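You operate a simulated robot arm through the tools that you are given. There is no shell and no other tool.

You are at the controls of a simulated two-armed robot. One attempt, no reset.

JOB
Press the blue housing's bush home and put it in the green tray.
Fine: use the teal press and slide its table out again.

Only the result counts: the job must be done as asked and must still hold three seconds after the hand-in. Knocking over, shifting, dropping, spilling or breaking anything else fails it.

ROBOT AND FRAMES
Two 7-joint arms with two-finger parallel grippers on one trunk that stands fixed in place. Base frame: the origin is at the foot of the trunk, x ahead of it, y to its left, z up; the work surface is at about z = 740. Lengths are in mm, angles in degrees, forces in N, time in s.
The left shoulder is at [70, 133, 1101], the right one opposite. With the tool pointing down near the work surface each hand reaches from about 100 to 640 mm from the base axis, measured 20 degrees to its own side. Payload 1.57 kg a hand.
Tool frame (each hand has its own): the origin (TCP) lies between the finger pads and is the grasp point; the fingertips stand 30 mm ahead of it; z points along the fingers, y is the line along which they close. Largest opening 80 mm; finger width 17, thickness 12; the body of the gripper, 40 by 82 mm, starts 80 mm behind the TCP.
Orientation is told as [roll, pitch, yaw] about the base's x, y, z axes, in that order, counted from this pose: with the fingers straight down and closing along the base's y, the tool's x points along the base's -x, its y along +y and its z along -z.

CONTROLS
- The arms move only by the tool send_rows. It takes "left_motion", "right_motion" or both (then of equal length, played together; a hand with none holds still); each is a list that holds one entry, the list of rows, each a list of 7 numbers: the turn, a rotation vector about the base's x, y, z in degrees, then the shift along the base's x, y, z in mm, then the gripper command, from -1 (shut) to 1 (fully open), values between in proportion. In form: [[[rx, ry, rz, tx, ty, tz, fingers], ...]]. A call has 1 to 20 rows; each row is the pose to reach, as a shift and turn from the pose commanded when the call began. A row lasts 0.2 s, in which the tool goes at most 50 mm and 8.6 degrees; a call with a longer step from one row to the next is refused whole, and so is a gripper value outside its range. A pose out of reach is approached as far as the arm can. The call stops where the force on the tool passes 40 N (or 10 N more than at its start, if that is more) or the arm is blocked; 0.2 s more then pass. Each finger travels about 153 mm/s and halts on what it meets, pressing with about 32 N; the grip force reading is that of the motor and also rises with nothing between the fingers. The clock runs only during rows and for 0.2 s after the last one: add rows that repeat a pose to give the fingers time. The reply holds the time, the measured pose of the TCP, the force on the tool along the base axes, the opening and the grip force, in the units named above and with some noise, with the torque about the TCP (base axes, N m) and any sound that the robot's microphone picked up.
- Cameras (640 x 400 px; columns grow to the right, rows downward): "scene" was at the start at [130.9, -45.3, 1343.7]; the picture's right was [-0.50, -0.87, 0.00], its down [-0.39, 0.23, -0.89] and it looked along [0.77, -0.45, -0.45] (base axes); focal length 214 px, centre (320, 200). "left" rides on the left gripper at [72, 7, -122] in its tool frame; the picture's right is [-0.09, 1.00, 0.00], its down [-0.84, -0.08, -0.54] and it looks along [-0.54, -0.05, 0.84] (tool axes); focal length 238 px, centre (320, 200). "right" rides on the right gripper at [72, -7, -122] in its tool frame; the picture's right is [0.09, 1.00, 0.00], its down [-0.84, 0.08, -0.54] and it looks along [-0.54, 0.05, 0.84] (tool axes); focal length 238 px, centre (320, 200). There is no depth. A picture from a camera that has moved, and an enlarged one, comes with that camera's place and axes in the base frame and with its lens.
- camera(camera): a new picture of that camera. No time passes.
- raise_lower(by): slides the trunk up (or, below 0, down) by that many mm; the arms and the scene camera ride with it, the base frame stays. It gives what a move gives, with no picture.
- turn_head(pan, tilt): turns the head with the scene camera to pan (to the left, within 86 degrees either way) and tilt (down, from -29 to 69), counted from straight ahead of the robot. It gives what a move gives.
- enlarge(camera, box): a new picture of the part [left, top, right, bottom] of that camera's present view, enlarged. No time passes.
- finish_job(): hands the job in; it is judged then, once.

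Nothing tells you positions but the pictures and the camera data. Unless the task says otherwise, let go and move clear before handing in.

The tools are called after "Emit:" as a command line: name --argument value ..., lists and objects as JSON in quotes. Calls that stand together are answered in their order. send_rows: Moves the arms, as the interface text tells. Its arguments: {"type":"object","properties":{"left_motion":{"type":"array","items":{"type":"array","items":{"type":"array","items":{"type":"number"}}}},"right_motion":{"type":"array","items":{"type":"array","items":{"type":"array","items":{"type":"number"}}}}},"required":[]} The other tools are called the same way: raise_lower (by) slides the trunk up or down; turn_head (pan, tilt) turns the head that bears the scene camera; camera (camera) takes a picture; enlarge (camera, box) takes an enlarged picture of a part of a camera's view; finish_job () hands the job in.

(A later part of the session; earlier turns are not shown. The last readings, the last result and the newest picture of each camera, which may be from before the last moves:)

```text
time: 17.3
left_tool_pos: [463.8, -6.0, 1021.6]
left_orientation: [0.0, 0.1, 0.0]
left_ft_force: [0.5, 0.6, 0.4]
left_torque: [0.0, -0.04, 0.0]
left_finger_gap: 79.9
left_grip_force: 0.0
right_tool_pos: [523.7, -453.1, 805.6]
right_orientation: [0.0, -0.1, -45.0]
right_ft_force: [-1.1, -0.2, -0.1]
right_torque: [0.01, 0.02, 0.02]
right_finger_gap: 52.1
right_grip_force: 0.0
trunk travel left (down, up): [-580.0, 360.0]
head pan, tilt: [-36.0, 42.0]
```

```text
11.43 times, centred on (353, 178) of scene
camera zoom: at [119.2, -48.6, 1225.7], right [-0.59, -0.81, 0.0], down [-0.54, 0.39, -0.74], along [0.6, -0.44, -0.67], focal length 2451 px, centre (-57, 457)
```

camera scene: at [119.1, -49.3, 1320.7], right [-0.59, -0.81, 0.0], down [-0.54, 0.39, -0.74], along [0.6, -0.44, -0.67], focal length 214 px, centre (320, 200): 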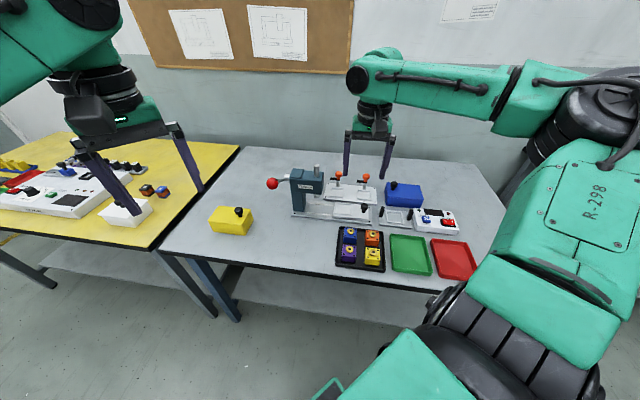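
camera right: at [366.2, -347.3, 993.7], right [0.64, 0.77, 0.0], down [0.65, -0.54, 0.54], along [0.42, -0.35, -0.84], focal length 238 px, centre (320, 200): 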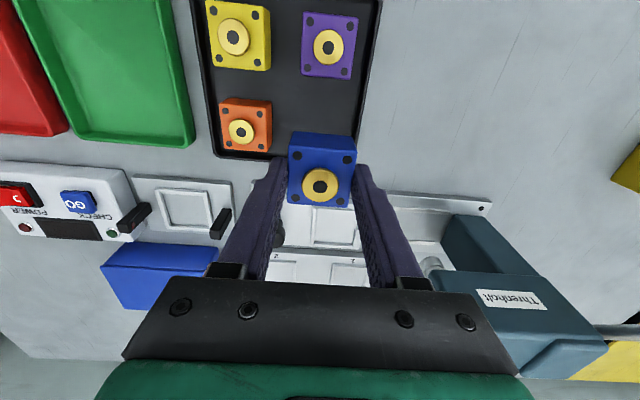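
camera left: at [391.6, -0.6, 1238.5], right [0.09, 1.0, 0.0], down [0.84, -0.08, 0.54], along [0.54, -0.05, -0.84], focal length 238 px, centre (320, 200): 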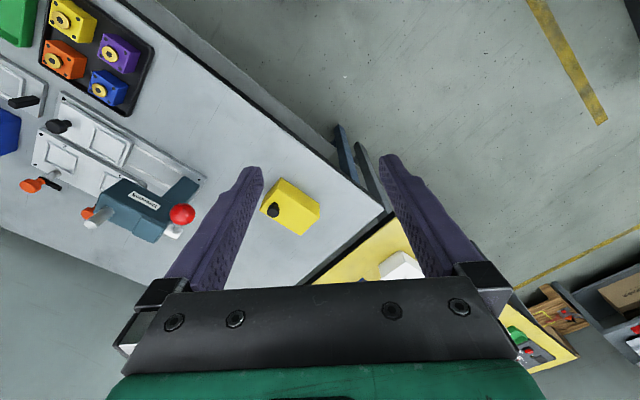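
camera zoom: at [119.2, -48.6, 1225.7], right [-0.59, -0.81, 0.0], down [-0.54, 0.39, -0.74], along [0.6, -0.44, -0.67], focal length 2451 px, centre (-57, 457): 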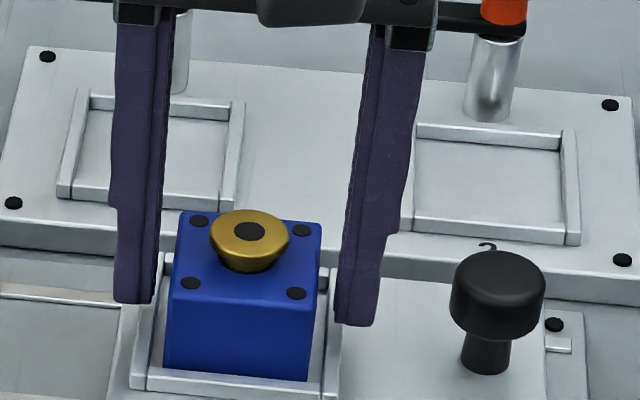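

The housing sits in the nest and the fingers are free. I rise and go above the table's black knob (about [472, -501]) to line up on it.

Emit:
send_rows --right_motion '[[[0, 0, 0, 0, 0, 15, 0.3], [0, 0, 0, 0, 0, 45, 0.3], [0, 0, 0, 0, 0, 75, 0.3], [0, 0, 0, -25, -24, 75, 0.3], [0, 0, 0, -51, -48.5, 75, 0.3], [0, 0, 0, -51, -48.5, 75, 0.3]]]'

Emit:
camera --camera "right"

Emit:
enlarge --camera "right" --box '[240, 80, 400, 180]'

Emit:
enlarge --camera "scene" --box '[310, 140, 406, 200]'

```text
time: 18.7
left_tool_pos: [464.3, -5.5, 1021.3]
left_orientation: [0.0, 0.1, 0.0]
left_ft_force: [0.4, -0.2, 0.1]
left_torque: [0.02, -0.02, 0.01]
left_finger_gap: 80.1
left_grip_force: 0.1
right_tool_pos: [471.4, -501.8, 881.9]
right_orientation: [-0.1, 0.0, -45.0]
right_ft_force: [0.4, -0.1, 0.1]
right_torque: [-0.02, 0.01, 0.02]
right_finger_gap: 52.0
right_grip_force: 0.0
trunk travel left (down, up): [-580.0, 360.0]
head pan, tilt: [-36.0, 42.0]
```

```text
taken
camera right: at [416.0, -455.1, 1003.6], right [0.64, 0.77, 0.0], down [0.65, -0.54, 0.54], along [0.42, -0.35, -0.84], focal length 238 px, centre (320, 200)
```

right: 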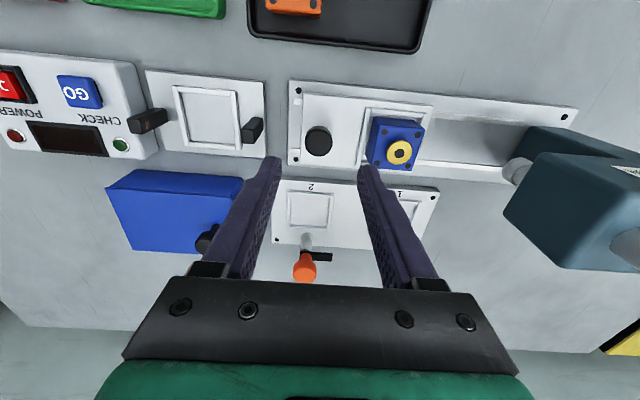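

```text
4.00 times, centred on (320, 130) of right
camera zoom: at [416.0, -455.1, 1003.6], right [0.64, 0.77, 0.0], down [0.65, -0.54, 0.54], along [0.42, -0.35, -0.84], focal length 953 px, centre (320, 480)
```

zoom: 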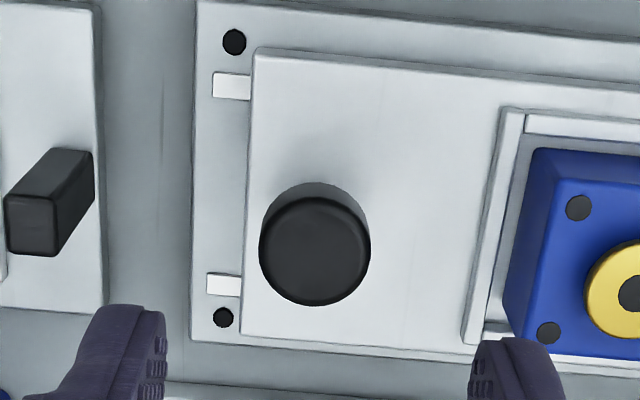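

```text
6.67 times, centred on (358, 170) of scene
camera zoom: at [120.0, -48.0, 1225.6], right [-0.59, -0.81, 0.0], down [-0.54, 0.39, -0.74], along [0.6, -0.44, -0.67], focal length 1430 px, centre (67, 400)
```

zoom: 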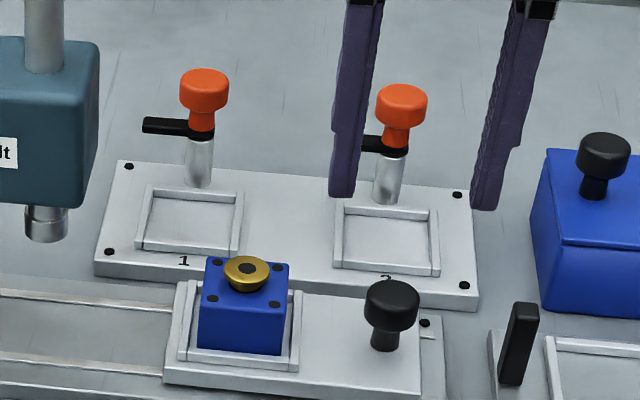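

The hand is centred on the knob. I narrow the fingers to 44 mm, go down around it and grip it.

Emit:
send_rows --right_motion '[[[0, 0, 0, -0.4, -0.4, -24, 0.1], [0, 0, 0, -0.4, -0.4, -48, 0.1], [0, 0, 0, -0.4, -0.4, -64, 0.1], [0, 0, 0, -0.4, -0.4, -72, 0.1], [0, 0, 0, -0.4, -0.4, -72, -0.2], [0, 0, 0, -0.4, -0.4, -72, -0.5], [0, 0, 0, -0.4, -0.4, -72, -0.5]]]'

Emit:
enlarge --camera "right" --box '[220, 80, 420, 205]'

Emit:
enlarge --camera "scene" --box '[310, 140, 406, 200]'

```text
time: 20.3
left_tool_pos: [463.5, -6.0, 1022.5]
left_orientation: [0.0, 0.0, 0.0]
left_ft_force: [-0.2, 1.3, -0.4]
left_torque: [0.01, 0.02, -0.01]
left_finger_gap: 80.1
left_grip_force: 0.1
right_tool_pos: [469.5, -503.0, 807.8]
right_orientation: [0.0, 0.1, -45.0]
right_ft_force: [-1.0, -0.5, -2.4]
right_torque: [-0.28, -0.33, -0.03]
right_finger_gap: 25.3
right_grip_force: 37.1
trunk travel left (down, up): [-580.0, 360.0]
head pan, tilt: [-36.0, 42.0]
```

```text
3.20 times, centred on (320, 142) of right
camera zoom: at [414.9, -455.8, 929.0], right [0.64, 0.77, 0.0], down [0.65, -0.54, 0.54], along [0.42, -0.35, -0.84], focal length 763 px, centre (320, 384)
```

zoom: 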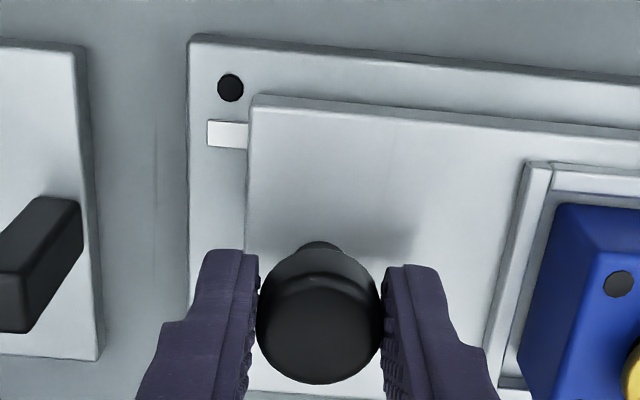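

```text
6.67 times, centred on (358, 170) of scene
camera zoom: at [119.3, -48.8, 1225.6], right [-0.59, -0.81, 0.0], down [-0.54, 0.39, -0.74], along [0.6, -0.44, -0.67], focal length 1430 px, centre (67, 400)
```

zoom: 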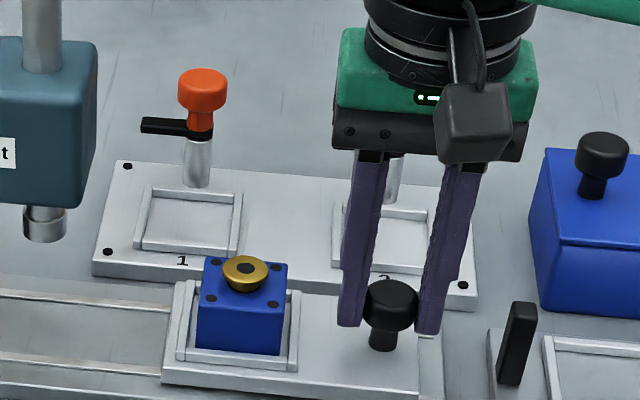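

The knob is gripped (25 mm). I slide the table toward the press along the 45° axis, first 50 mm at a gentle pace.

Emit:
send_rows --right_motion '[[[0, 0, 0, 2.8, 2.8, 0, -0.5], [0, 0, 0, 7.1, 7.1, 0, -0.5], [0, 0, 0, 12.7, 12.7, 0, -0.5], [0, 0, 0, 18.4, 18.4, 0, -0.5], [0, 0, 0, 24, 24, 0, -0.5], [0, 0, 0, 29.7, 29.7, 0, -0.5], [0, 0, 0, 35.4, 35.4, 0, -0.5], [0, 0, 0, 35.4, 35.4, 0, -0.5]]]'

Emit:
enlarge --camera "scene" --box '[270, 130, 398, 210]'

```text
time: 22.1
left_tool_pos: [463.2, -5.8, 1019.8]
left_orientation: [-0.1, 0.0, 0.0]
left_ft_force: [-0.1, 0.7, 0.2]
left_torque: [-0.03, -0.01, 0.02]
left_finger_gap: 80.0
left_grip_force: 0.0
right_tool_pos: [507.0, -465.5, 807.3]
right_orientation: [0.0, 0.0, -45.0]
right_ft_force: [-3.9, 3.2, -4.7]
right_torque: [0.19, 0.15, -0.09]
right_finger_gap: 25.4
right_grip_force: 36.5
trunk travel left (down, up): [-580.0, 360.0]
head pan, tilt: [-36.0, 42.0]
```

```text
5.00 times, centred on (334, 170) of scene
camera zoom: at [119.2, -48.6, 1225.7], right [-0.59, -0.81, 0.0], down [-0.54, 0.39, -0.74], along [0.6, -0.44, -0.67], focal length 1072 px, centre (250, 350)
```

zoom: 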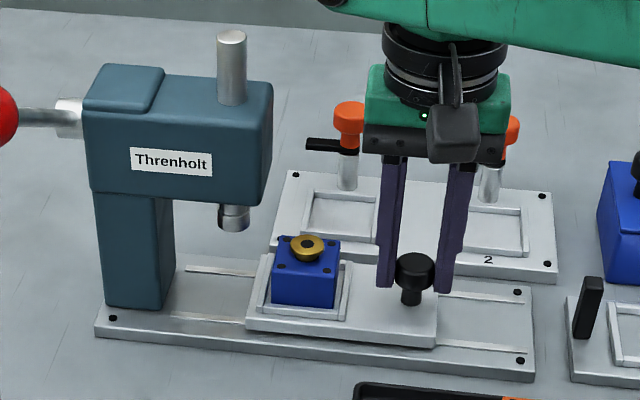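

The table slides well with only a few newtons of side force. I push on another 35 mm, with a very slight direction correction.

Emit:
send_rows --right_motion '[[[0, 0, 0, 3.9, 4.3, 0, -0.5], [0, 0, 0, 9.2, 9.8, 0, -0.5], [0, 0, 0, 14.8, 15.5, 0, -0.5], [0, 0, 0, 20, 20.9, 0, -0.5], [0, 0, 0, 24.5, 25.5, 0, -0.5], [0, 0, 0, 24.5, 25.5, 0, -0.5]]]'

Emit:
enlarge --camera "scene" --box '[270, 130, 398, 210]'

Emit:
camera --camera "right"

```text
time: 23.5
left_tool_pos: [464.8, -6.2, 1019.5]
left_orientation: [0.0, 0.0, 0.0]
left_ft_force: [0.1, -0.3, -0.1]
left_torque: [-0.01, 0.01, 0.0]
left_finger_gap: 80.2
left_grip_force: 0.0
right_tool_pos: [532.5, -441.8, 806.6]
right_orientation: [0.1, 0.2, -44.9]
right_ft_force: [-6.6, 7.2, -16.2]
right_torque: [0.52, 0.5, 0.05]
right_finger_gap: 25.6
right_grip_force: 36.7
trunk travel left (down, up): [-580.0, 360.0]
head pan, tilt: [-36.0, 42.0]
```

```text
5.00 times, centred on (334, 170) of scene
camera zoom: at [120.5, -49.4, 1225.5], right [-0.59, -0.81, 0.0], down [-0.54, 0.39, -0.74], along [0.6, -0.44, -0.67], focal length 1072 px, centre (250, 350)
```

zoom: 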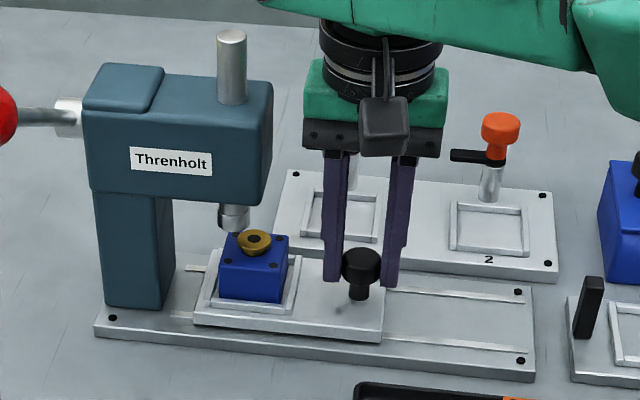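

```text
taken
camera right: at [476.4, -395.1, 929.3], right [0.64, 0.77, 0.0], down [0.65, -0.54, 0.54], along [0.41, -0.34, -0.84], focal length 238 px, centre (320, 200)
```

right: 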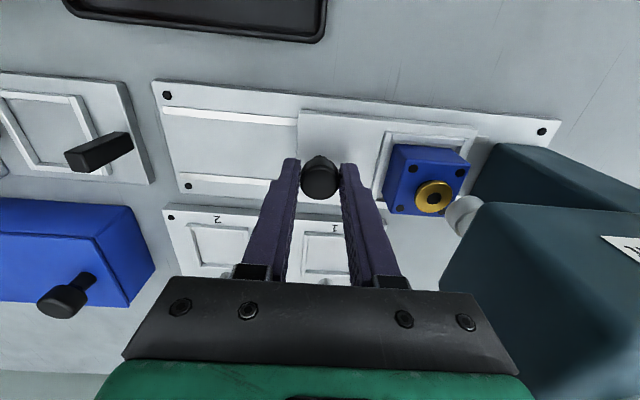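

Side force has grown to about 10 N and some vertical pull, so I will relax the hand a little. First I check the clearance between the bush and the ram.

Emit:
enlarge --camera "right" --box '[360, 110, 520, 230]'

Emit:
enlarge --camera "scene" --box '[300, 155, 348, 200]'

Emit:
enlarge --camera "left" --box '[0, 80, 240, 250]'

```text
3.33 times, centred on (440, 170) of right
camera zoom: at [476.4, -395.1, 929.3], right [0.64, 0.77, 0.0], down [0.65, -0.54, 0.54], along [0.41, -0.34, -0.84], focal length 794 px, centre (-80, 300)
```

zoom: 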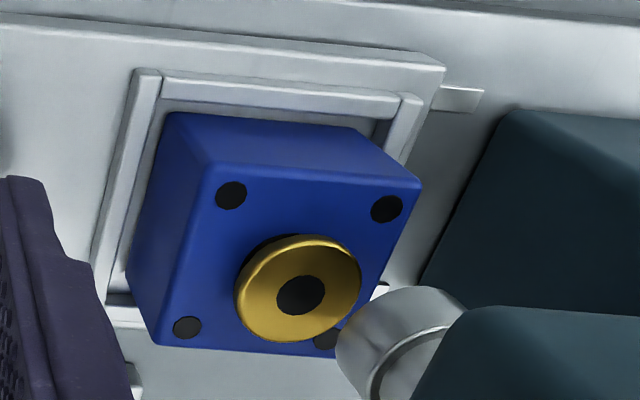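

```text
8.89 times, centred on (324, 178) of scene
camera zoom: at [120.5, -49.4, 1225.5], right [-0.59, -0.81, 0.0], down [-0.54, 0.39, -0.74], along [0.6, -0.44, -0.67], focal length 1906 px, centre (284, 400)
```

zoom: 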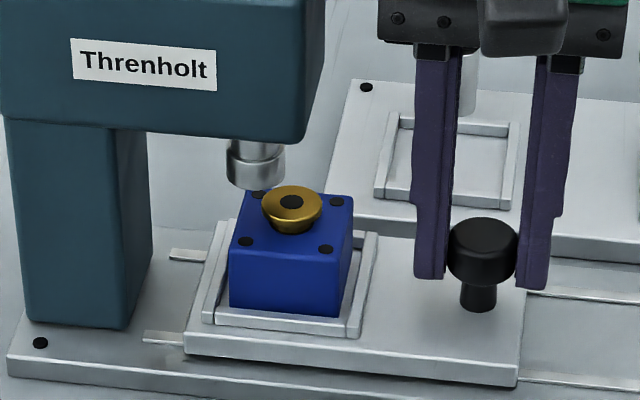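

```text
2.35 times, centred on (120, 165) of left
camera zoom: at [392.9, -0.7, 1143.0], right [0.09, 1.0, 0.0], down [0.84, -0.08, 0.54], along [0.54, -0.05, -0.84], focal length 561 px, centre (791, 282)
```

zoom: 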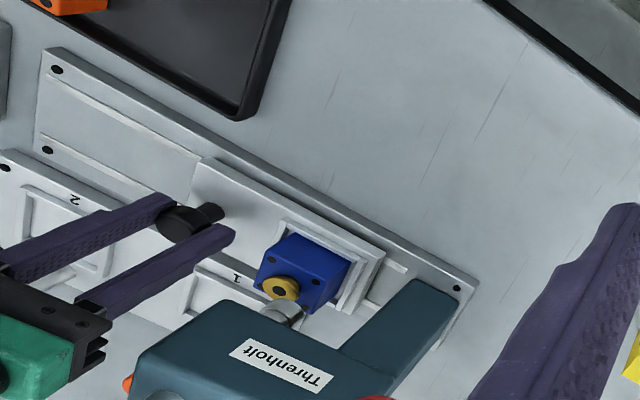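

There is about 10 mm between the ram and the bush, so the path is free. I relax the side and vertical load and push the last part in small steps until the stop.

Emit:
send_rows --right_motion '[[[0, 0, 0, -0.5, 0.5, -1.2, -0.5], [0, 0, 0, 1.3, 2.5, -1.2, -0.5], [0, 0, 0, 3.5, 4.8, -1.2, -0.5], [0, 0, 0, 5.6, 7.0, -1.2, -0.5], [0, 0, 0, 5.6, 7.0, -1.2, -0.5]]]'

```text
time: 24.7
left_tool_pos: [463.8, -7.1, 1020.3]
left_orientation: [0.0, 0.0, 0.1]
left_ft_force: [0.4, -0.3, -0.2]
left_torque: [-0.03, -0.01, 0.0]
left_finger_gap: 80.1
left_grip_force: 0.1
right_tool_pos: [538.0, -435.2, 807.6]
right_orientation: [0.1, -0.2, -45.2]
right_ft_force: [4.1, -4.2, 2.0]
right_torque: [0.08, 0.13, -0.03]
right_finger_gap: 25.3
right_grip_force: 36.9
trunk travel left (down, up): [-580.0, 360.0]
head pan, tilt: [-36.0, 42.0]
```

Emit:
send_rows --right_motion '[[[0, 0, 0, 1.7, 1.1, 0, -0.5], [0, 0, 0, 3.1, 2.5, 0, -0.5], [0, 0, 0, 4.5, 3.9, 0, -0.5], [0, 0, 0, 4.5, 3.9, 0, -0.5]]]'

Emit:
enlarge --camera "scene" --box '[300, 155, 348, 200]'

Emit:
enlarge --camera "right" --box '[360, 110, 520, 230]'

```text
time: 25.7
left_tool_pos: [464.5, -6.2, 1021.2]
left_orientation: [-0.1, 0.0, 0.0]
left_ft_force: [-0.9, -0.2, 0.1]
left_torque: [0.02, 0.01, 0.03]
left_finger_gap: 80.0
left_grip_force: 0.1
right_tool_pos: [542.4, -430.9, 806.7]
right_orientation: [0.0, 0.0, -45.1]
right_ft_force: [3.4, -5.5, 3.5]
right_torque: [-0.6, -0.44, 0.07]
right_finger_gap: 25.5
right_grip_force: 36.3
trunk travel left (down, up): [-580.0, 360.0]
head pan, tilt: [-36.0, 42.0]
```

```text
8.89 times, centred on (324, 178) of scene
camera zoom: at [119.4, -49.3, 1225.7], right [-0.59, -0.81, 0.0], down [-0.54, 0.39, -0.74], along [0.6, -0.44, -0.67], focal length 1906 px, centre (284, 400)
```

zoom: 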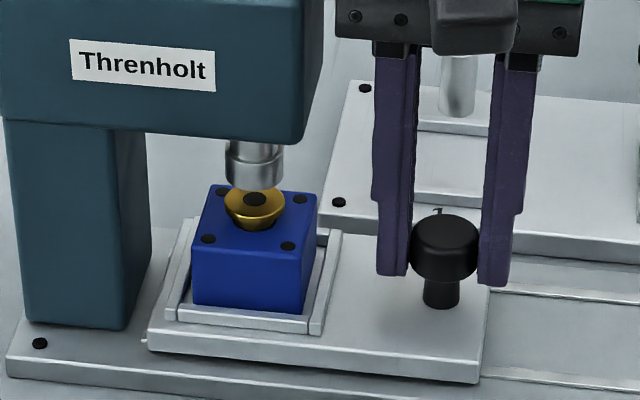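

```text
3.33 times, centred on (440, 170) of right
camera zoom: at [485.6, -385.1, 929.1], right [0.64, 0.77, 0.0], down [0.65, -0.54, 0.54], along [0.42, -0.35, -0.84], focal length 794 px, centre (-80, 300)
```

zoom: 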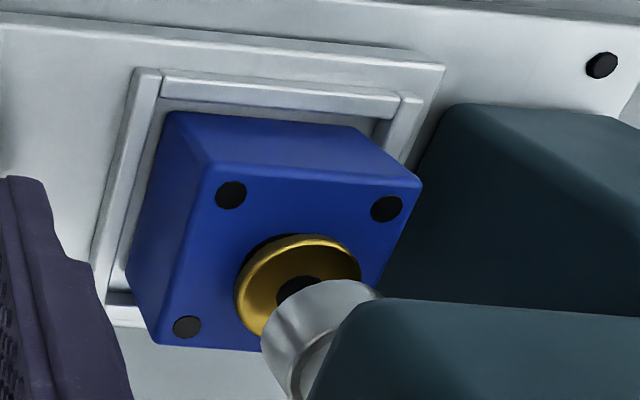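

The bush now looks centred under the ram from both views. I nudge another 2 mm to feel whether the stop is reached.

Emit:
send_rows --right_motion '[[[0, 0, 0, 0.9, 0.5, 0, -0.5], [0, 0, 0, 1.6, 1.2, 0, -0.5], [0, 0, 0, 1.6, 1.2, 0, -0.5]]]'

Emit:
enlarge --camera "scene" --box '[300, 155, 348, 200]'

```text
time: 26.5
left_tool_pos: [462.3, -9.6, 1021.3]
left_orientation: [0.1, -0.1, -0.2]
left_ft_force: [0.1, 0.4, -0.4]
left_torque: [-0.01, 0.01, 0.01]
left_finger_gap: 80.1
left_grip_force: 0.0
right_tool_pos: [540.9, -431.4, 807.3]
right_orientation: [0.0, 0.0, -45.1]
right_ft_force: [0.1, -13.4, 8.5]
right_torque: [-0.19, 0.48, -0.08]
right_finger_gap: 25.8
right_grip_force: 36.9
trunk travel left (down, up): [-580.0, 360.0]
head pan, tilt: [-36.0, 42.0]
```

```text
8.89 times, centred on (324, 178) of scene
camera zoom: at [117.8, -50.7, 1225.8], right [-0.59, -0.81, 0.0], down [-0.54, 0.4, -0.74], along [0.6, -0.44, -0.67], focal length 1906 px, centre (284, 400)
```

zoom: 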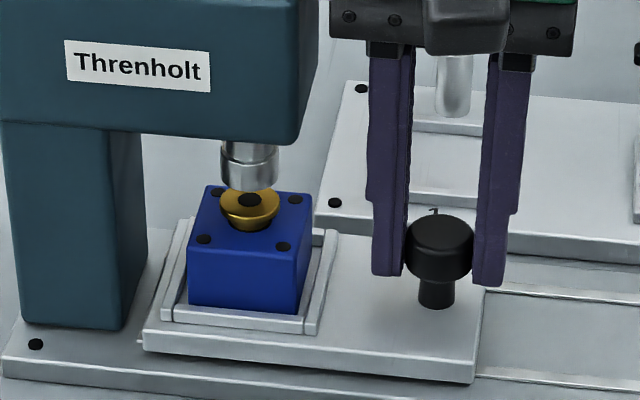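

The table has reached its stop (axial force rose to about 10 N with no advance). I unload the hand, let go of the knob and rise clear.

Emit:
send_rows --right_motion '[[[0, 0, 0, -1.2, -0.4, 0, -0.5], [0, 0, 0, -1.2, -0.4, 0, -0.2], [0, 0, 0, -1.2, -0.4, 0, 0.1], [0, 0, 0, -1.2, -0.4, 0, 0.1], [0, 0, 0, -1.2, -0.4, 20, 0.1], [0, 0, 0, -1.2, -0.4, 45, 0.1], [0, 0, 0, -1.2, -0.4, 70, 0.1], [0, 0, 0, -1.2, -0.4, 70, 0.1]]]'

Emit:
enlarge --camera "scene" --box '[260, 130, 370, 200]'

Emit:
enlarge --camera "left" --box '[40, 120, 260, 300]'

Emit:
camera --camera "scene"

```text
time: 28.3
left_tool_pos: [464.8, -7.1, 1021.3]
left_orientation: [-0.1, -0.1, 0.0]
left_ft_force: [-0.4, -1.0, 0.2]
left_torque: [-0.02, 0.01, 0.03]
left_finger_gap: 79.7
left_grip_force: 0.0
right_tool_pos: [542.4, -429.4, 875.7]
right_orientation: [0.1, 0.0, -45.0]
right_ft_force: [-0.2, -1.2, 0.1]
right_torque: [-0.01, 0.01, 0.03]
right_finger_gap: 43.8
right_grip_force: 0.0
trunk travel left (down, up): [-580.0, 360.0]
head pan, tilt: [-36.0, 42.0]
```

```text
5.71 times, centred on (315, 165) of scene
camera zoom: at [119.4, -48.9, 1225.6], right [-0.59, -0.81, 0.0], down [-0.54, 0.39, -0.74], along [0.6, -0.44, -0.67], focal length 1226 px, centre (349, 400)
```

zoom: 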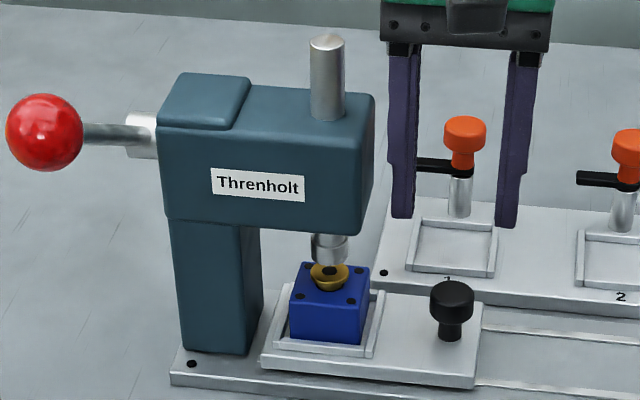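

```text
2.22 times, centred on (150, 210) of left
camera zoom: at [391.9, -0.3, 1143.4], right [0.09, 1.0, 0.0], down [0.84, -0.08, 0.54], along [0.54, -0.05, -0.84], focal length 530 px, centre (698, 178)
```

zoom: 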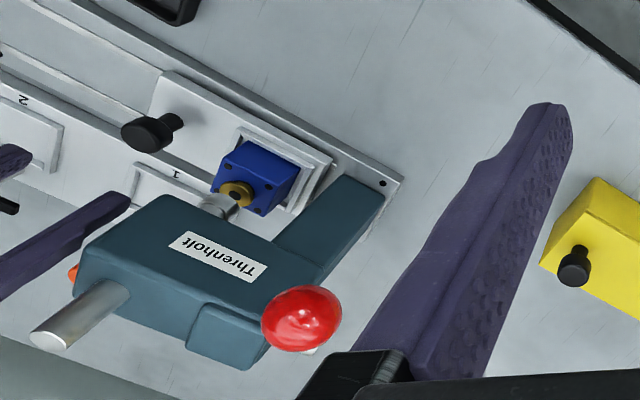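

```text
taken
camera scene: at [119.4, -48.9, 1225.6], right [-0.59, -0.81, 0.0], down [-0.54, 0.39, -0.74], along [0.6, -0.44, -0.67], focal length 214 px, centre (320, 200)
```

scene: 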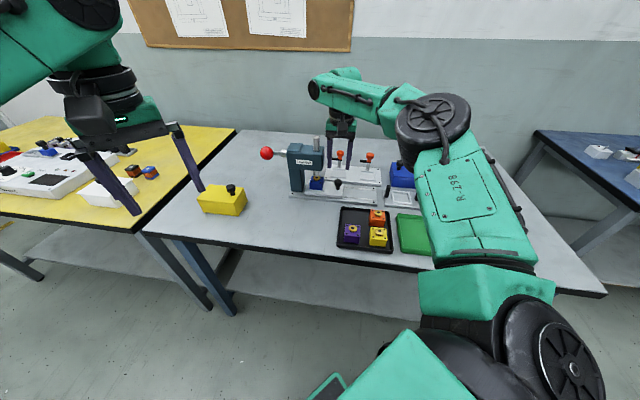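

The table is in with the bush under the ram, and the lever ball triangulates to about [581, -220, 955], with its hub near [666, -308, 884]. So the lever swings in the plane across the press axis, and I raise the trunk 130 mm so the right hand can pass above the press.

Emit:
raise_lower --by 130

Emit:
camera --camera "right"

Emit:
enlarge --camera "left" --box '[40, 80, 260, 260]'

Emit:
enlarge --camera "scene" --box '[250, 150, 410, 270]'

```text
time: 29.8
left_tool_pos: [464.9, -7.0, 1150.8]
left_orientation: [0.0, 0.0, 0.0]
left_ft_force: [-0.1, 0.3, 0.5]
left_torque: [-0.01, 0.0, -0.03]
left_finger_gap: 79.9
left_grip_force: 0.0
right_tool_pos: [542.1, -429.3, 1006.5]
right_orientation: [0.0, -0.1, -44.9]
right_ft_force: [0.3, -0.2, -0.2]
right_torque: [0.01, -0.03, 0.02]
right_finger_gap: 44.1
right_grip_force: 0.0
trunk travel left (down, up): [-710.0, 230.0]
head pan, tilt: [-36.0, 42.0]
```

```text
taken
camera right: at [486.8, -383.0, 1128.8], right [0.64, 0.77, 0.0], down [0.65, -0.54, 0.54], along [0.42, -0.35, -0.84], focal length 238 px, centre (320, 200)
```

right: 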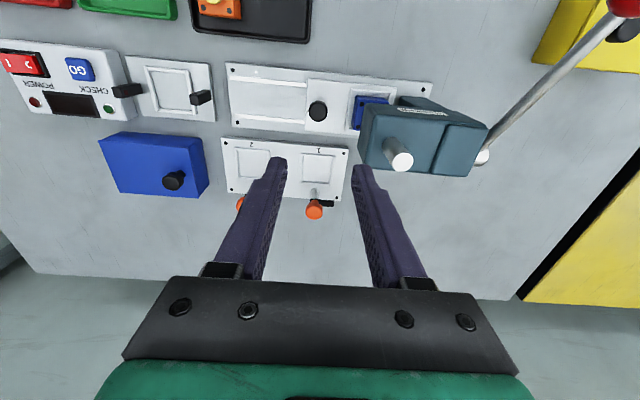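

```text
2.22 times, centred on (150, 170) of left
camera zoom: at [391.9, -0.1, 1273.3], right [0.09, 1.0, 0.0], down [0.84, -0.08, 0.54], along [0.54, -0.05, -0.84], focal length 530 px, centre (698, 267)
```

zoom: 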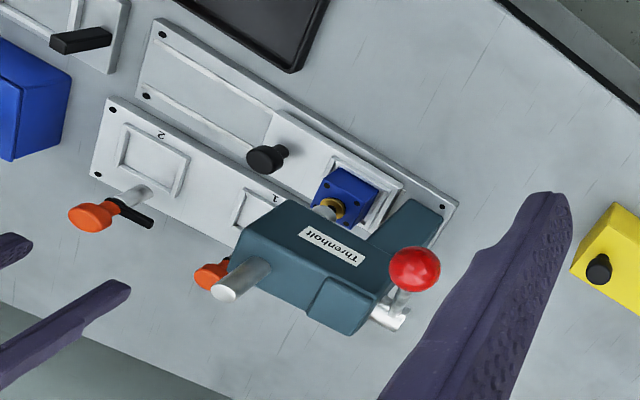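

```text
3.33 times, centred on (330, 210) of scene
camera zoom: at [119.5, -48.7, 1355.6], right [-0.59, -0.81, 0.0], down [-0.54, 0.39, -0.74], along [0.6, -0.44, -0.67], focal length 715 px, centre (287, 167)
```

zoom: 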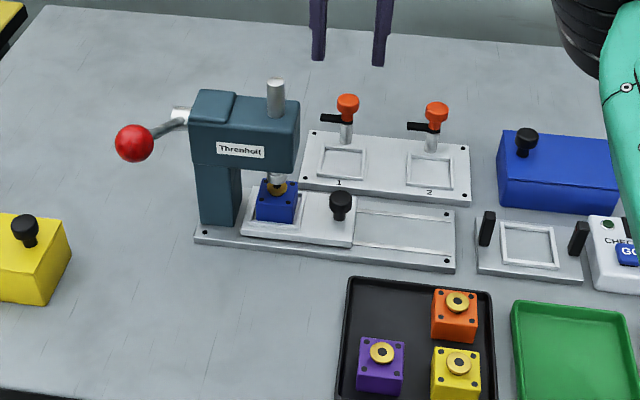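

The ball is confirmed at [580.5, -220.2, 956.5], with a lever length of about 148 mm at about 29° above level. I bring the right hand above it with fingers open to 56 mm.

Emit:
send_rows --right_motion '[[[0, 0, 0, 0, 10, 10, 0.4], [0, 0, 0, 5, 40, 18, 0.4], [0, 0, 0, 14, 85, 18, 0.4], [0, 0, 0, 23, 130, 18, 0.4], [0, 0, 0, 32, 175, 18, 0.4], [0, 0, 0, 38.3, 209, 18, 0.4], [0, 0, 0, 38.3, 209, 18, 0.4]]]'

Emit:
camera --camera "right"

Emit:
enlarge --camera "scene" --box '[230, 130, 390, 250]'

Emit:
camera --camera "left"

```text
time: 31.4
left_tool_pos: [463.6, -7.4, 1150.9]
left_orientation: [0.0, 0.0, 0.0]
left_ft_force: [-1.3, 0.5, 0.7]
left_torque: [0.03, 0.03, 0.0]
left_finger_gap: 79.9
left_grip_force: 0.0
right_tool_pos: [562.5, -227.6, 1022.1]
right_orientation: [0.0, 0.0, -44.9]
right_ft_force: [-0.6, 0.1, 0.3]
right_torque: [0.02, -0.02, -0.01]
right_finger_gap: 56.0
right_grip_force: 0.1
right hand out of reach, approached as far as the arm can: row 5, 6, 7
trunk travel left (down, up): [-710.0, 230.0]
head pan, tilt: [-36.0, 42.0]
```

```text
taken
camera right: at [506.9, -180.8, 1145.3], right [0.64, 0.77, 0.0], down [0.65, -0.54, 0.54], along [0.42, -0.35, -0.84], focal length 238 px, centre (320, 200)
```

right: 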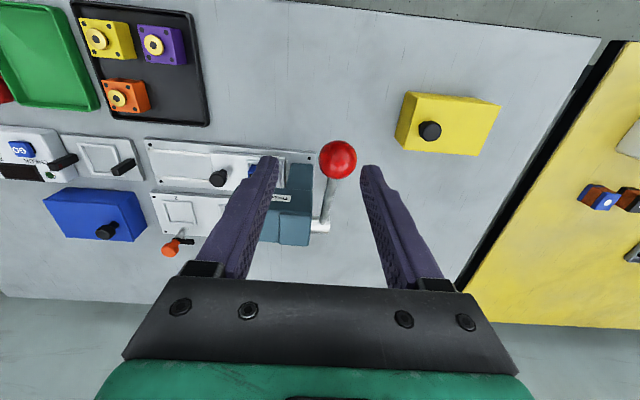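

```text
3.33 times, centred on (310, 190) of scene
camera zoom: at [119.7, -49.1, 1355.6], right [-0.59, -0.81, 0.0], down [-0.54, 0.39, -0.74], along [0.6, -0.44, -0.67], focal length 715 px, centre (353, 233)
```

zoom: 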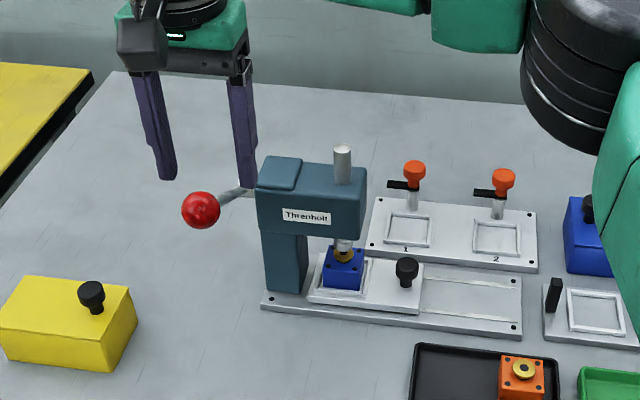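

```text
taken
camera left: at [392.1, -0.4, 1273.3], right [0.09, 1.0, 0.0], down [0.84, -0.08, 0.54], along [0.54, -0.05, -0.84], focal length 238 px, centre (320, 200)
```

left: 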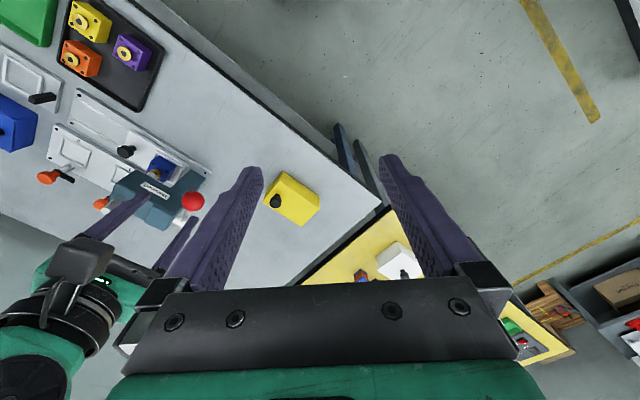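

The point above the ball was just out of reach at this height, so I raise the trunk another 110 mm to give the arm a better angle, then try again.

Emit:
raise_lower --by 110

Emit:
send_rows --right_motion '[[[0, 0, 0, 0, 0, -30, 0.4], [0, 0, 0, 0, 0, -70, 0.4], [0, 0, 0, 0, 0, -105, 0.4], [0, 0, 0, 0, 0, -105, 0.4]]]'

```text
time: 32.9
left_tool_pos: [464.0, -6.0, 1260.6]
left_orientation: [0.1, 0.1, 0.0]
left_ft_force: [-0.3, -0.3, -0.7]
left_torque: [-0.01, 0.01, 0.02]
left_finger_gap: 80.1
left_grip_force: 0.0
right_tool_pos: [563.7, -225.9, 1133.4]
right_orientation: [0.1, 0.0, -45.1]
right_ft_force: [-0.3, 1.3, -0.3]
right_torque: [-0.01, -0.01, -0.01]
right_finger_gap: 55.8
right_grip_force: 0.0
trunk travel left (down, up): [-820.0, 120.0]
head pan, tilt: [-36.0, 42.0]
```

```text
time: 33.9
left_tool_pos: [464.2, -6.3, 1260.4]
left_orientation: [0.0, 0.0, -0.1]
left_ft_force: [-0.1, -0.2, 0.5]
left_torque: [0.0, 0.02, 0.04]
left_finger_gap: 80.2
left_grip_force: 0.1
right_tool_pos: [552.9, -229.6, 1030.0]
right_orientation: [0.2, -0.1, -45.0]
right_ft_force: [-0.2, 0.6, -0.2]
right_torque: [0.01, 0.02, 0.01]
right_finger_gap: 56.0
right_grip_force: 0.0
right hand out of reach, approached as far as the arm can: row 2, 3, 4
trunk travel left (down, up): [-820.0, 120.0]
head pan, tilt: [-36.0, 42.0]
```

Raising the trunk didn't help, so the limit seems to depend on the wrist's yaw here. I turn the hand by +20° in place and see whether it reaches further.

Emit:
send_rows --right_motion '[[[0, 0, 8, 0, 0, 0, 0.4], [0, 0, 16, 0, 0, 0, 0.4], [0, 0, 20, 0, 0, 0, 0.4], [0, 0, 20, 0, 0, 0, 0.4]]]'

```text
time: 34.9
left_tool_pos: [463.8, -6.5, 1260.5]
left_orientation: [0.0, 0.0, 0.0]
left_ft_force: [-0.1, 0.1, 0.1]
left_torque: [0.04, -0.01, -0.02]
left_finger_gap: 79.9
left_grip_force: 0.1
right_tool_pos: [551.1, -229.4, 1031.0]
right_orientation: [0.1, -0.2, -25.0]
right_ft_force: [0.0, 0.1, 0.3]
right_torque: [-0.02, -0.04, 0.0]
right_finger_gap: 55.8
right_grip_force: 0.1
trunk travel left (down, up): [-820.0, 120.0]
head pan, tilt: [-36.0, 42.0]
```

Emit:
send_rows --right_motion '[[[0, 0, 0, 10, 3, 0, 0.4], [0, 0, 0, 20, 6, 0, 0.4], [0, 0, 0, 29, 9, 0, 0.4], [0, 0, 0, 29, 9, 0, 0.4]]]'

```text
time: 35.9
left_tool_pos: [463.2, -7.3, 1261.6]
left_orientation: [0.0, 0.0, 0.0]
left_ft_force: [0.1, -0.2, -0.3]
left_torque: [0.04, -0.02, 0.01]
left_finger_gap: 80.1
left_grip_force: 0.1
right_tool_pos: [555.8, -228.7, 1037.9]
right_orientation: [0.3, -0.1, -25.1]
right_ft_force: [0.4, 0.6, 0.1]
right_torque: [0.01, 0.01, 0.03]
right_finger_gap: 56.0
right_grip_force: 0.0
right hand out of reach, approached as far as the arm can: row 1, 2, 3, 4
trunk travel left (down, up): [-820.0, 120.0]
head pan, tilt: [-36.0, 42.0]
```

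Reach stays short with the tool straight down, so I will tilt the hand 30° about its closing axis, fingers pointing away from the robot; this brings the wrist closer. First I turn back to yaw -45°, retract, and move the left hand aside by 80 mm.

Emit:
send_rows --right_motion '[[[0, 0, -7, -9, 11, 4, 0.4], [0, 0, -14, -18, 22, 8, 0.4], [0, 0, -20, -26, 33, 12, 0.4], [0, 0, -20, -26, 33, 12, 0.4]]]' --left_motion '[[[0, 0, 0, 0, 25, 0, 1], [0, 0, 0, 0, 50, 0, 1], [0, 0, 0, 0, 80, 0, 1], [0, 0, 0, 0, 80, 0, 1]]]'

```text
time: 36.9
left_tool_pos: [463.9, 73.6, 1261.3]
left_orientation: [0.0, 0.0, -0.1]
left_ft_force: [-0.5, 0.3, 0.1]
left_torque: [0.0, 0.0, -0.04]
left_finger_gap: 79.8
left_grip_force: 0.0
right_tool_pos: [526.4, -195.4, 1049.5]
right_orientation: [0.0, 0.0, -45.1]
right_ft_force: [-1.2, -0.3, 0.1]
right_torque: [0.04, 0.0, -0.04]
right_finger_gap: 56.3
right_grip_force: 0.1
trunk travel left (down, up): [-820.0, 120.0]
head pan, tilt: [-36.0, 42.0]
```

Emit:
send_rows --right_motion '[[[-5.3, -5.3, 0, 0, 0, 0, 0.4], [-10.6, -10.6, 0, 5, 0, -5, 0.4], [-15.9, -15.9, 0, 12, 0, -12, 0.4], [-21.2, -21.2, 0, 20, 0, -22, 0.4], [-21.2, -21.2, 0, 29.3, 0, -32, 0.4], [-21.2, -21.2, 0, 29.3, 0, -32, 0.4]]]'

Emit:
camera --camera "right"

Emit:
camera --camera "left"

Emit:
enlarge --camera "scene" --box '[200, 150, 360, 270]'

```text
time: 38.3
left_tool_pos: [463.8, 73.7, 1262.0]
left_orientation: [-0.1, 0.0, 0.0]
left_ft_force: [0.3, 0.5, -0.4]
left_torque: [-0.02, 0.01, 0.0]
left_finger_gap: 80.0
left_grip_force: 0.0
right_tool_pos: [550.8, -201.1, 1022.8]
right_orientation: [0.3, -30.0, -45.0]
right_ft_force: [0.1, 0.7, 0.0]
right_torque: [0.04, 0.02, -0.05]
right_finger_gap: 56.2
right_grip_force: 0.1
right hand out of reach, approached as far as the arm can: row 5, 6
trunk travel left (down, up): [-820.0, 120.0]
head pan, tilt: [-36.0, 42.0]
```

```text
taken
camera right: at [459.4, -119.0, 1091.7], right [0.65, 0.76, -0.04], down [0.37, -0.27, 0.89], along [0.66, -0.59, -0.46], focal length 238 px, centre (320, 200)
```

right: 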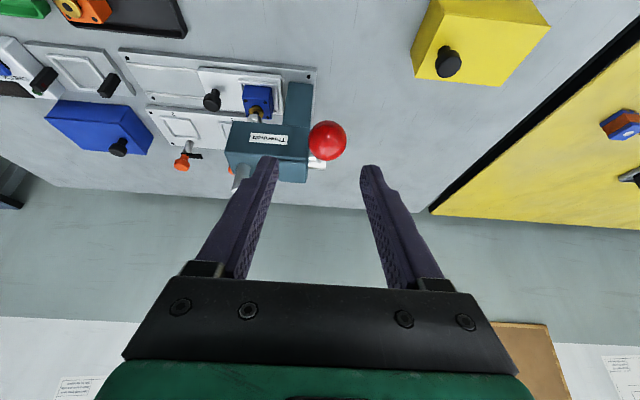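

```text
taken
camera left: at [390.7, 79.8, 1384.0], right [0.09, 1.0, 0.0], down [0.84, -0.08, 0.54], along [0.54, -0.05, -0.84], focal length 238 px, centre (320, 200)
```

left: 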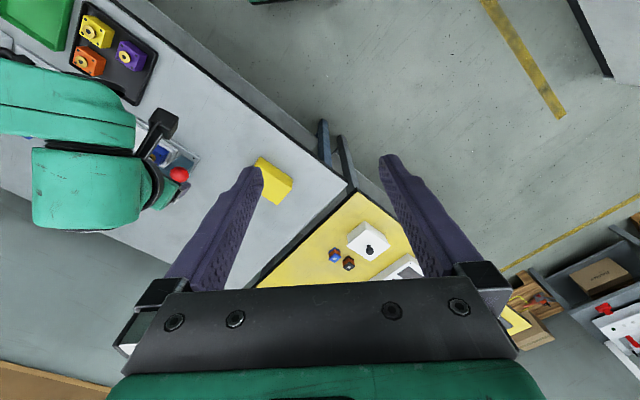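

```text
3.33 times, centred on (280, 210) of scene
camera zoom: at [119.2, -48.7, 1465.7], right [-0.59, -0.81, 0.0], down [-0.54, 0.39, -0.74], along [0.6, -0.44, -0.67], focal length 715 px, centre (453, 167)
```

zoom: 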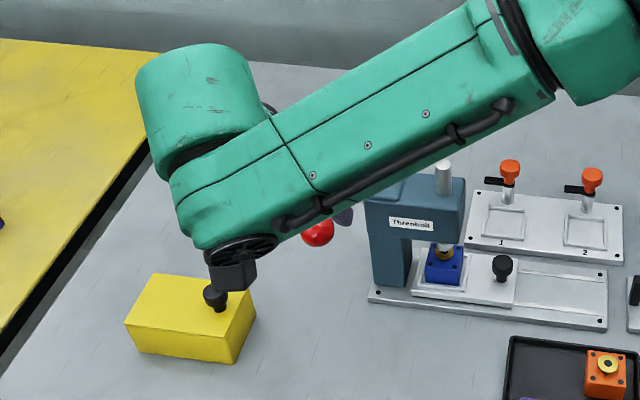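

The limit seems to come from the arm's elbow posture, so I undo the tilt and retract towards the body to let the arm re-settle before extending again.

Emit:
send_rows --right_motion '[[[3, 3, 0, -10, 0, 15, 0.4], [8, 8, 0, -40, 0, 25, 0.4], [13, 13, 0, -80, -5, 30, 0.4], [18, 18, 0, -120, -10, 30, 0.4], [21.2, 21.2, 0, -160, -20, 30, 0.4], [21.2, 21.2, 0, -200, -30, 30, 0.4], [21.2, 21.2, 0, -200, -30, 30, 0.4]]]'

Emit:
camera --camera "scene"

Emit:
camera --camera "left"

```text
time: 39.9
left_tool_pos: [462.7, 74.6, 1260.6]
left_orientation: [0.0, 0.1, 0.1]
left_ft_force: [-1.0, -0.1, 0.2]
left_torque: [-0.02, 0.0, -0.03]
left_finger_gap: 79.9
left_grip_force: 0.1
right_tool_pos: [352.5, -229.5, 1051.7]
right_orientation: [0.0, -0.1, -44.9]
right_ft_force: [-0.2, -1.0, -0.2]
right_torque: [0.01, -0.01, 0.0]
right_finger_gap: 55.8
right_grip_force: 0.0
trunk travel left (down, up): [-820.0, 120.0]
head pan, tilt: [-36.0, 42.0]
```

```text
taken
camera scene: at [120.2, -48.1, 1465.6], right [-0.59, -0.81, 0.0], down [-0.54, 0.39, -0.74], along [0.6, -0.44, -0.67], focal length 214 px, centre (320, 200)
```

scene: 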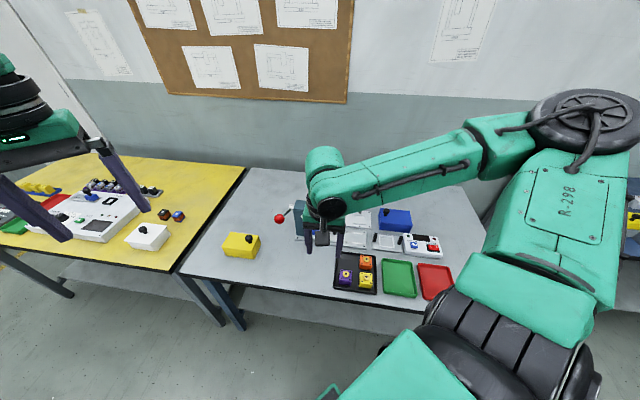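

```text
taken
camera left: at [391.6, 80.5, 1383.7], right [0.09, 1.0, 0.0], down [0.84, -0.08, 0.54], along [0.54, -0.05, -0.84], focal length 238 px, centre (320, 200)
```

left: 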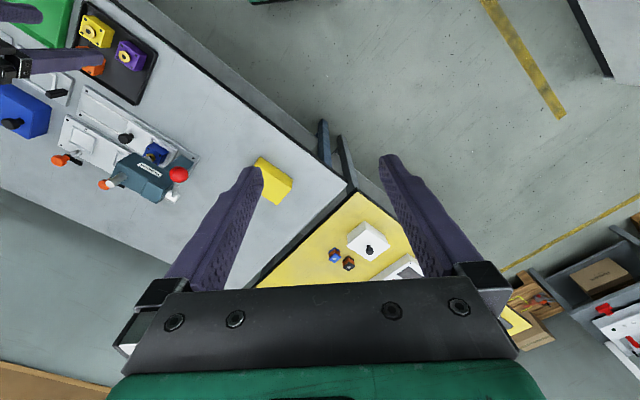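

The elbow is far out to the right. I try with yaw 0° (the default hand orientation) from this retracted pose and extend again.

Emit:
send_rows --right_motion '[[[0, 0, 8, 10, 0, 0, 0.4], [0, 0, 16, 25, 0, 0, 0.4], [0, 0, 24, 45, 0, 0, 0.4], [0, 0, 32, 70, 0, 0, 0.4], [0, 0, 40, 95, 0, 0, 0.4], [0, 0, 45, 120, 2, -5, 0.4], [0, 0, 45, 145, 4, -10, 0.4], [0, 0, 45, 170, 6, -15, 0.4], [0, 0, 45, 195, 8, -20, 0.4], [0, 0, 45, 215, 9, -25, 0.4], [0, 0, 45, 228, 9, -30, 0.4], [0, 0, 45, 228, 9, -30, 0.4]]]'

Emit:
camera --camera "scene"

```text
time: 42.5
left_tool_pos: [463.6, 72.6, 1261.2]
left_orientation: [0.1, 0.0, 0.1]
left_ft_force: [0.1, 0.0, 0.9]
left_torque: [-0.03, -0.03, 0.03]
left_finger_gap: 79.9
left_grip_force: 0.0
right_tool_pos: [553.0, -229.1, 1030.6]
right_orientation: [0.1, -0.1, 0.0]
right_ft_force: [-0.1, 0.0, -0.6]
right_torque: [-0.01, -0.02, 0.01]
right_finger_gap: 56.1
right_grip_force: 0.0
right hand out of reach, approached as far as the arm can: row 10, 11, 12
trunk travel left (down, up): [-820.0, 120.0]
head pan, tilt: [-36.0, 42.0]
```

```text
taken
camera scene: at [119.8, -48.4, 1465.6], right [-0.59, -0.81, 0.0], down [-0.54, 0.39, -0.74], along [0.6, -0.44, -0.67], focal length 214 px, centre (320, 200)
```

scene: 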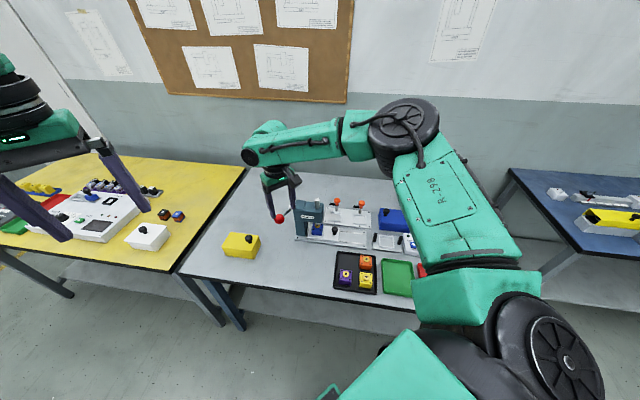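

The limit doesn't depend on yaw; it acts as if the elbow stops, so I want the wrist nearer and level with the elbow. I'll retract, lower the trunk 206 mm and approach with a 20° forward tilt.

Emit:
send_rows --right_motion '[[[0, 0, -6, -5, 0, 20, 0.4], [0, 0, -14, -20, 0, 45, 0.4], [0, 0, -22, -50, 0, 70, 0.4], [0, 0, -30, -80, 0, 90, 0.4], [0, 0, -38, -105, 0, 100, 0.4], [0, 0, -45, -123, -1, 100, 0.4], [0, 0, -45, -123, -1, 100, 0.4]]]'

Emit:
raise_lower --by -206

```text
time: 44.1
left_tool_pos: [462.4, 73.0, 1261.9]
left_orientation: [0.0, 0.1, 0.0]
left_ft_force: [-0.1, 0.7, 0.8]
left_torque: [-0.03, -0.02, 0.02]
left_finger_gap: 80.1
left_grip_force: 0.0
right_tool_pos: [425.9, -229.9, 1131.0]
right_orientation: [0.2, 0.0, -45.1]
right_ft_force: [-0.3, -0.2, 0.0]
right_torque: [0.0, 0.01, 0.02]
right_finger_gap: 56.1
right_grip_force: 0.0
trunk travel left (down, up): [-820.0, 120.0]
head pan, tilt: [-36.0, 42.0]
```

```text
time: 46.3
left_tool_pos: [463.0, 73.2, 1056.4]
left_orientation: [0.0, 0.0, 0.0]
left_ft_force: [0.7, -0.1, -0.1]
left_torque: [-0.01, 0.01, -0.01]
left_finger_gap: 80.1
left_grip_force: 0.1
right_tool_pos: [425.2, -229.1, 925.7]
right_orientation: [0.1, 0.0, -45.0]
right_ft_force: [-0.5, 0.4, -0.1]
right_torque: [0.0, -0.02, 0.01]
right_finger_gap: 55.8
right_grip_force: 0.1
trunk travel left (down, up): [-614.0, 326.0]
head pan, tilt: [-36.0, 42.0]
```

Emit:
send_rows --right_motion '[[[0, -5, 0, 0, 0, 30, 0.4], [0, -11, 0, 15, 2, 65, 0.4], [0, -16, 0, 40, 4, 98, 0.4], [0, -20, 0, 75, 6, 101.5, 0.4], [0, -20, 0, 105, 8, 101.5, 0.4], [0, -20, 0, 129.3, 9.3, 101.5, 0.4], [0, -20, 0, 129.3, 9.3, 101.5, 0.4]]]'

Emit:
camera --camera "right"

Emit:
camera --camera "left"

Emit:
enlarge --camera "scene" --box '[220, 100, 380, 220]'

```text
time: 47.9
left_tool_pos: [462.0, 74.1, 1055.8]
left_orientation: [-0.1, -0.1, 0.0]
left_ft_force: [0.0, 0.3, -0.4]
left_torque: [0.02, 0.0, -0.04]
left_finger_gap: 79.9
left_grip_force: 0.1
right_tool_pos: [554.3, -219.2, 1026.3]
right_orientation: [14.5, -14.0, -46.8]
right_ft_force: [0.9, -0.2, 0.2]
right_torque: [0.02, -0.01, 0.0]
right_finger_gap: 55.7
right_grip_force: 0.1
trunk travel left (down, up): [-614.0, 326.0]
head pan, tilt: [-36.0, 42.0]
```

```text
taken
camera right: at [459.7, -174.2, 1121.1], right [0.6, 0.77, 0.22], down [0.42, -0.54, 0.73], along [0.68, -0.35, -0.65], focal length 238 px, centre (320, 200)
```

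right: 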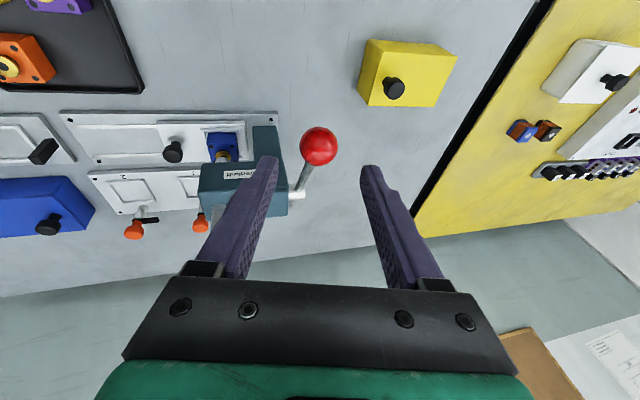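

```text
taken
camera left: at [390.2, 79.7, 1178.3], right [0.09, 1.0, 0.0], down [0.84, -0.08, 0.54], along [0.54, -0.05, -0.84], focal length 238 px, centre (320, 200)
```

left: 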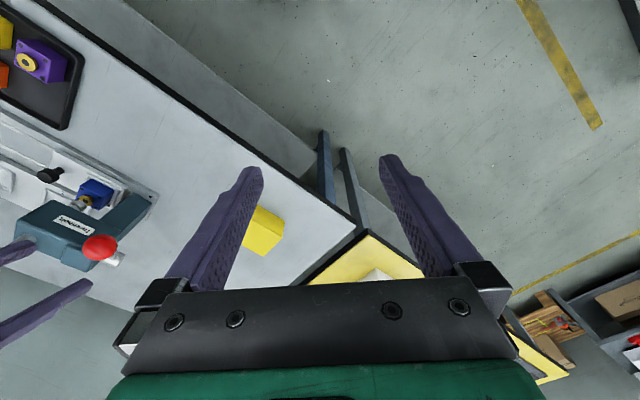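

```text
3.33 times, centred on (300, 160) of scene
camera zoom: at [118.7, -48.8, 1259.7], right [-0.59, -0.81, 0.0], down [-0.54, 0.39, -0.74], along [0.6, -0.44, -0.67], focal length 715 px, centre (387, 333)
```

zoom: 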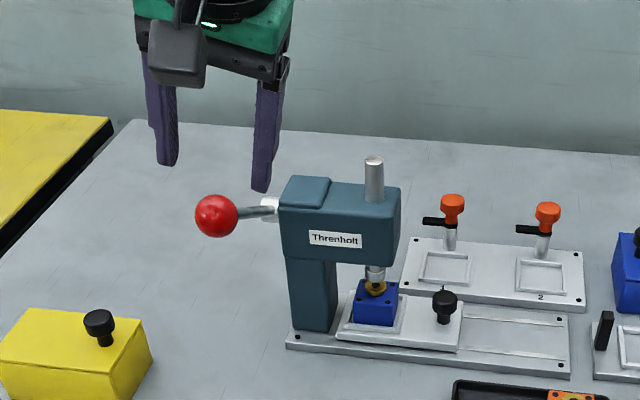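

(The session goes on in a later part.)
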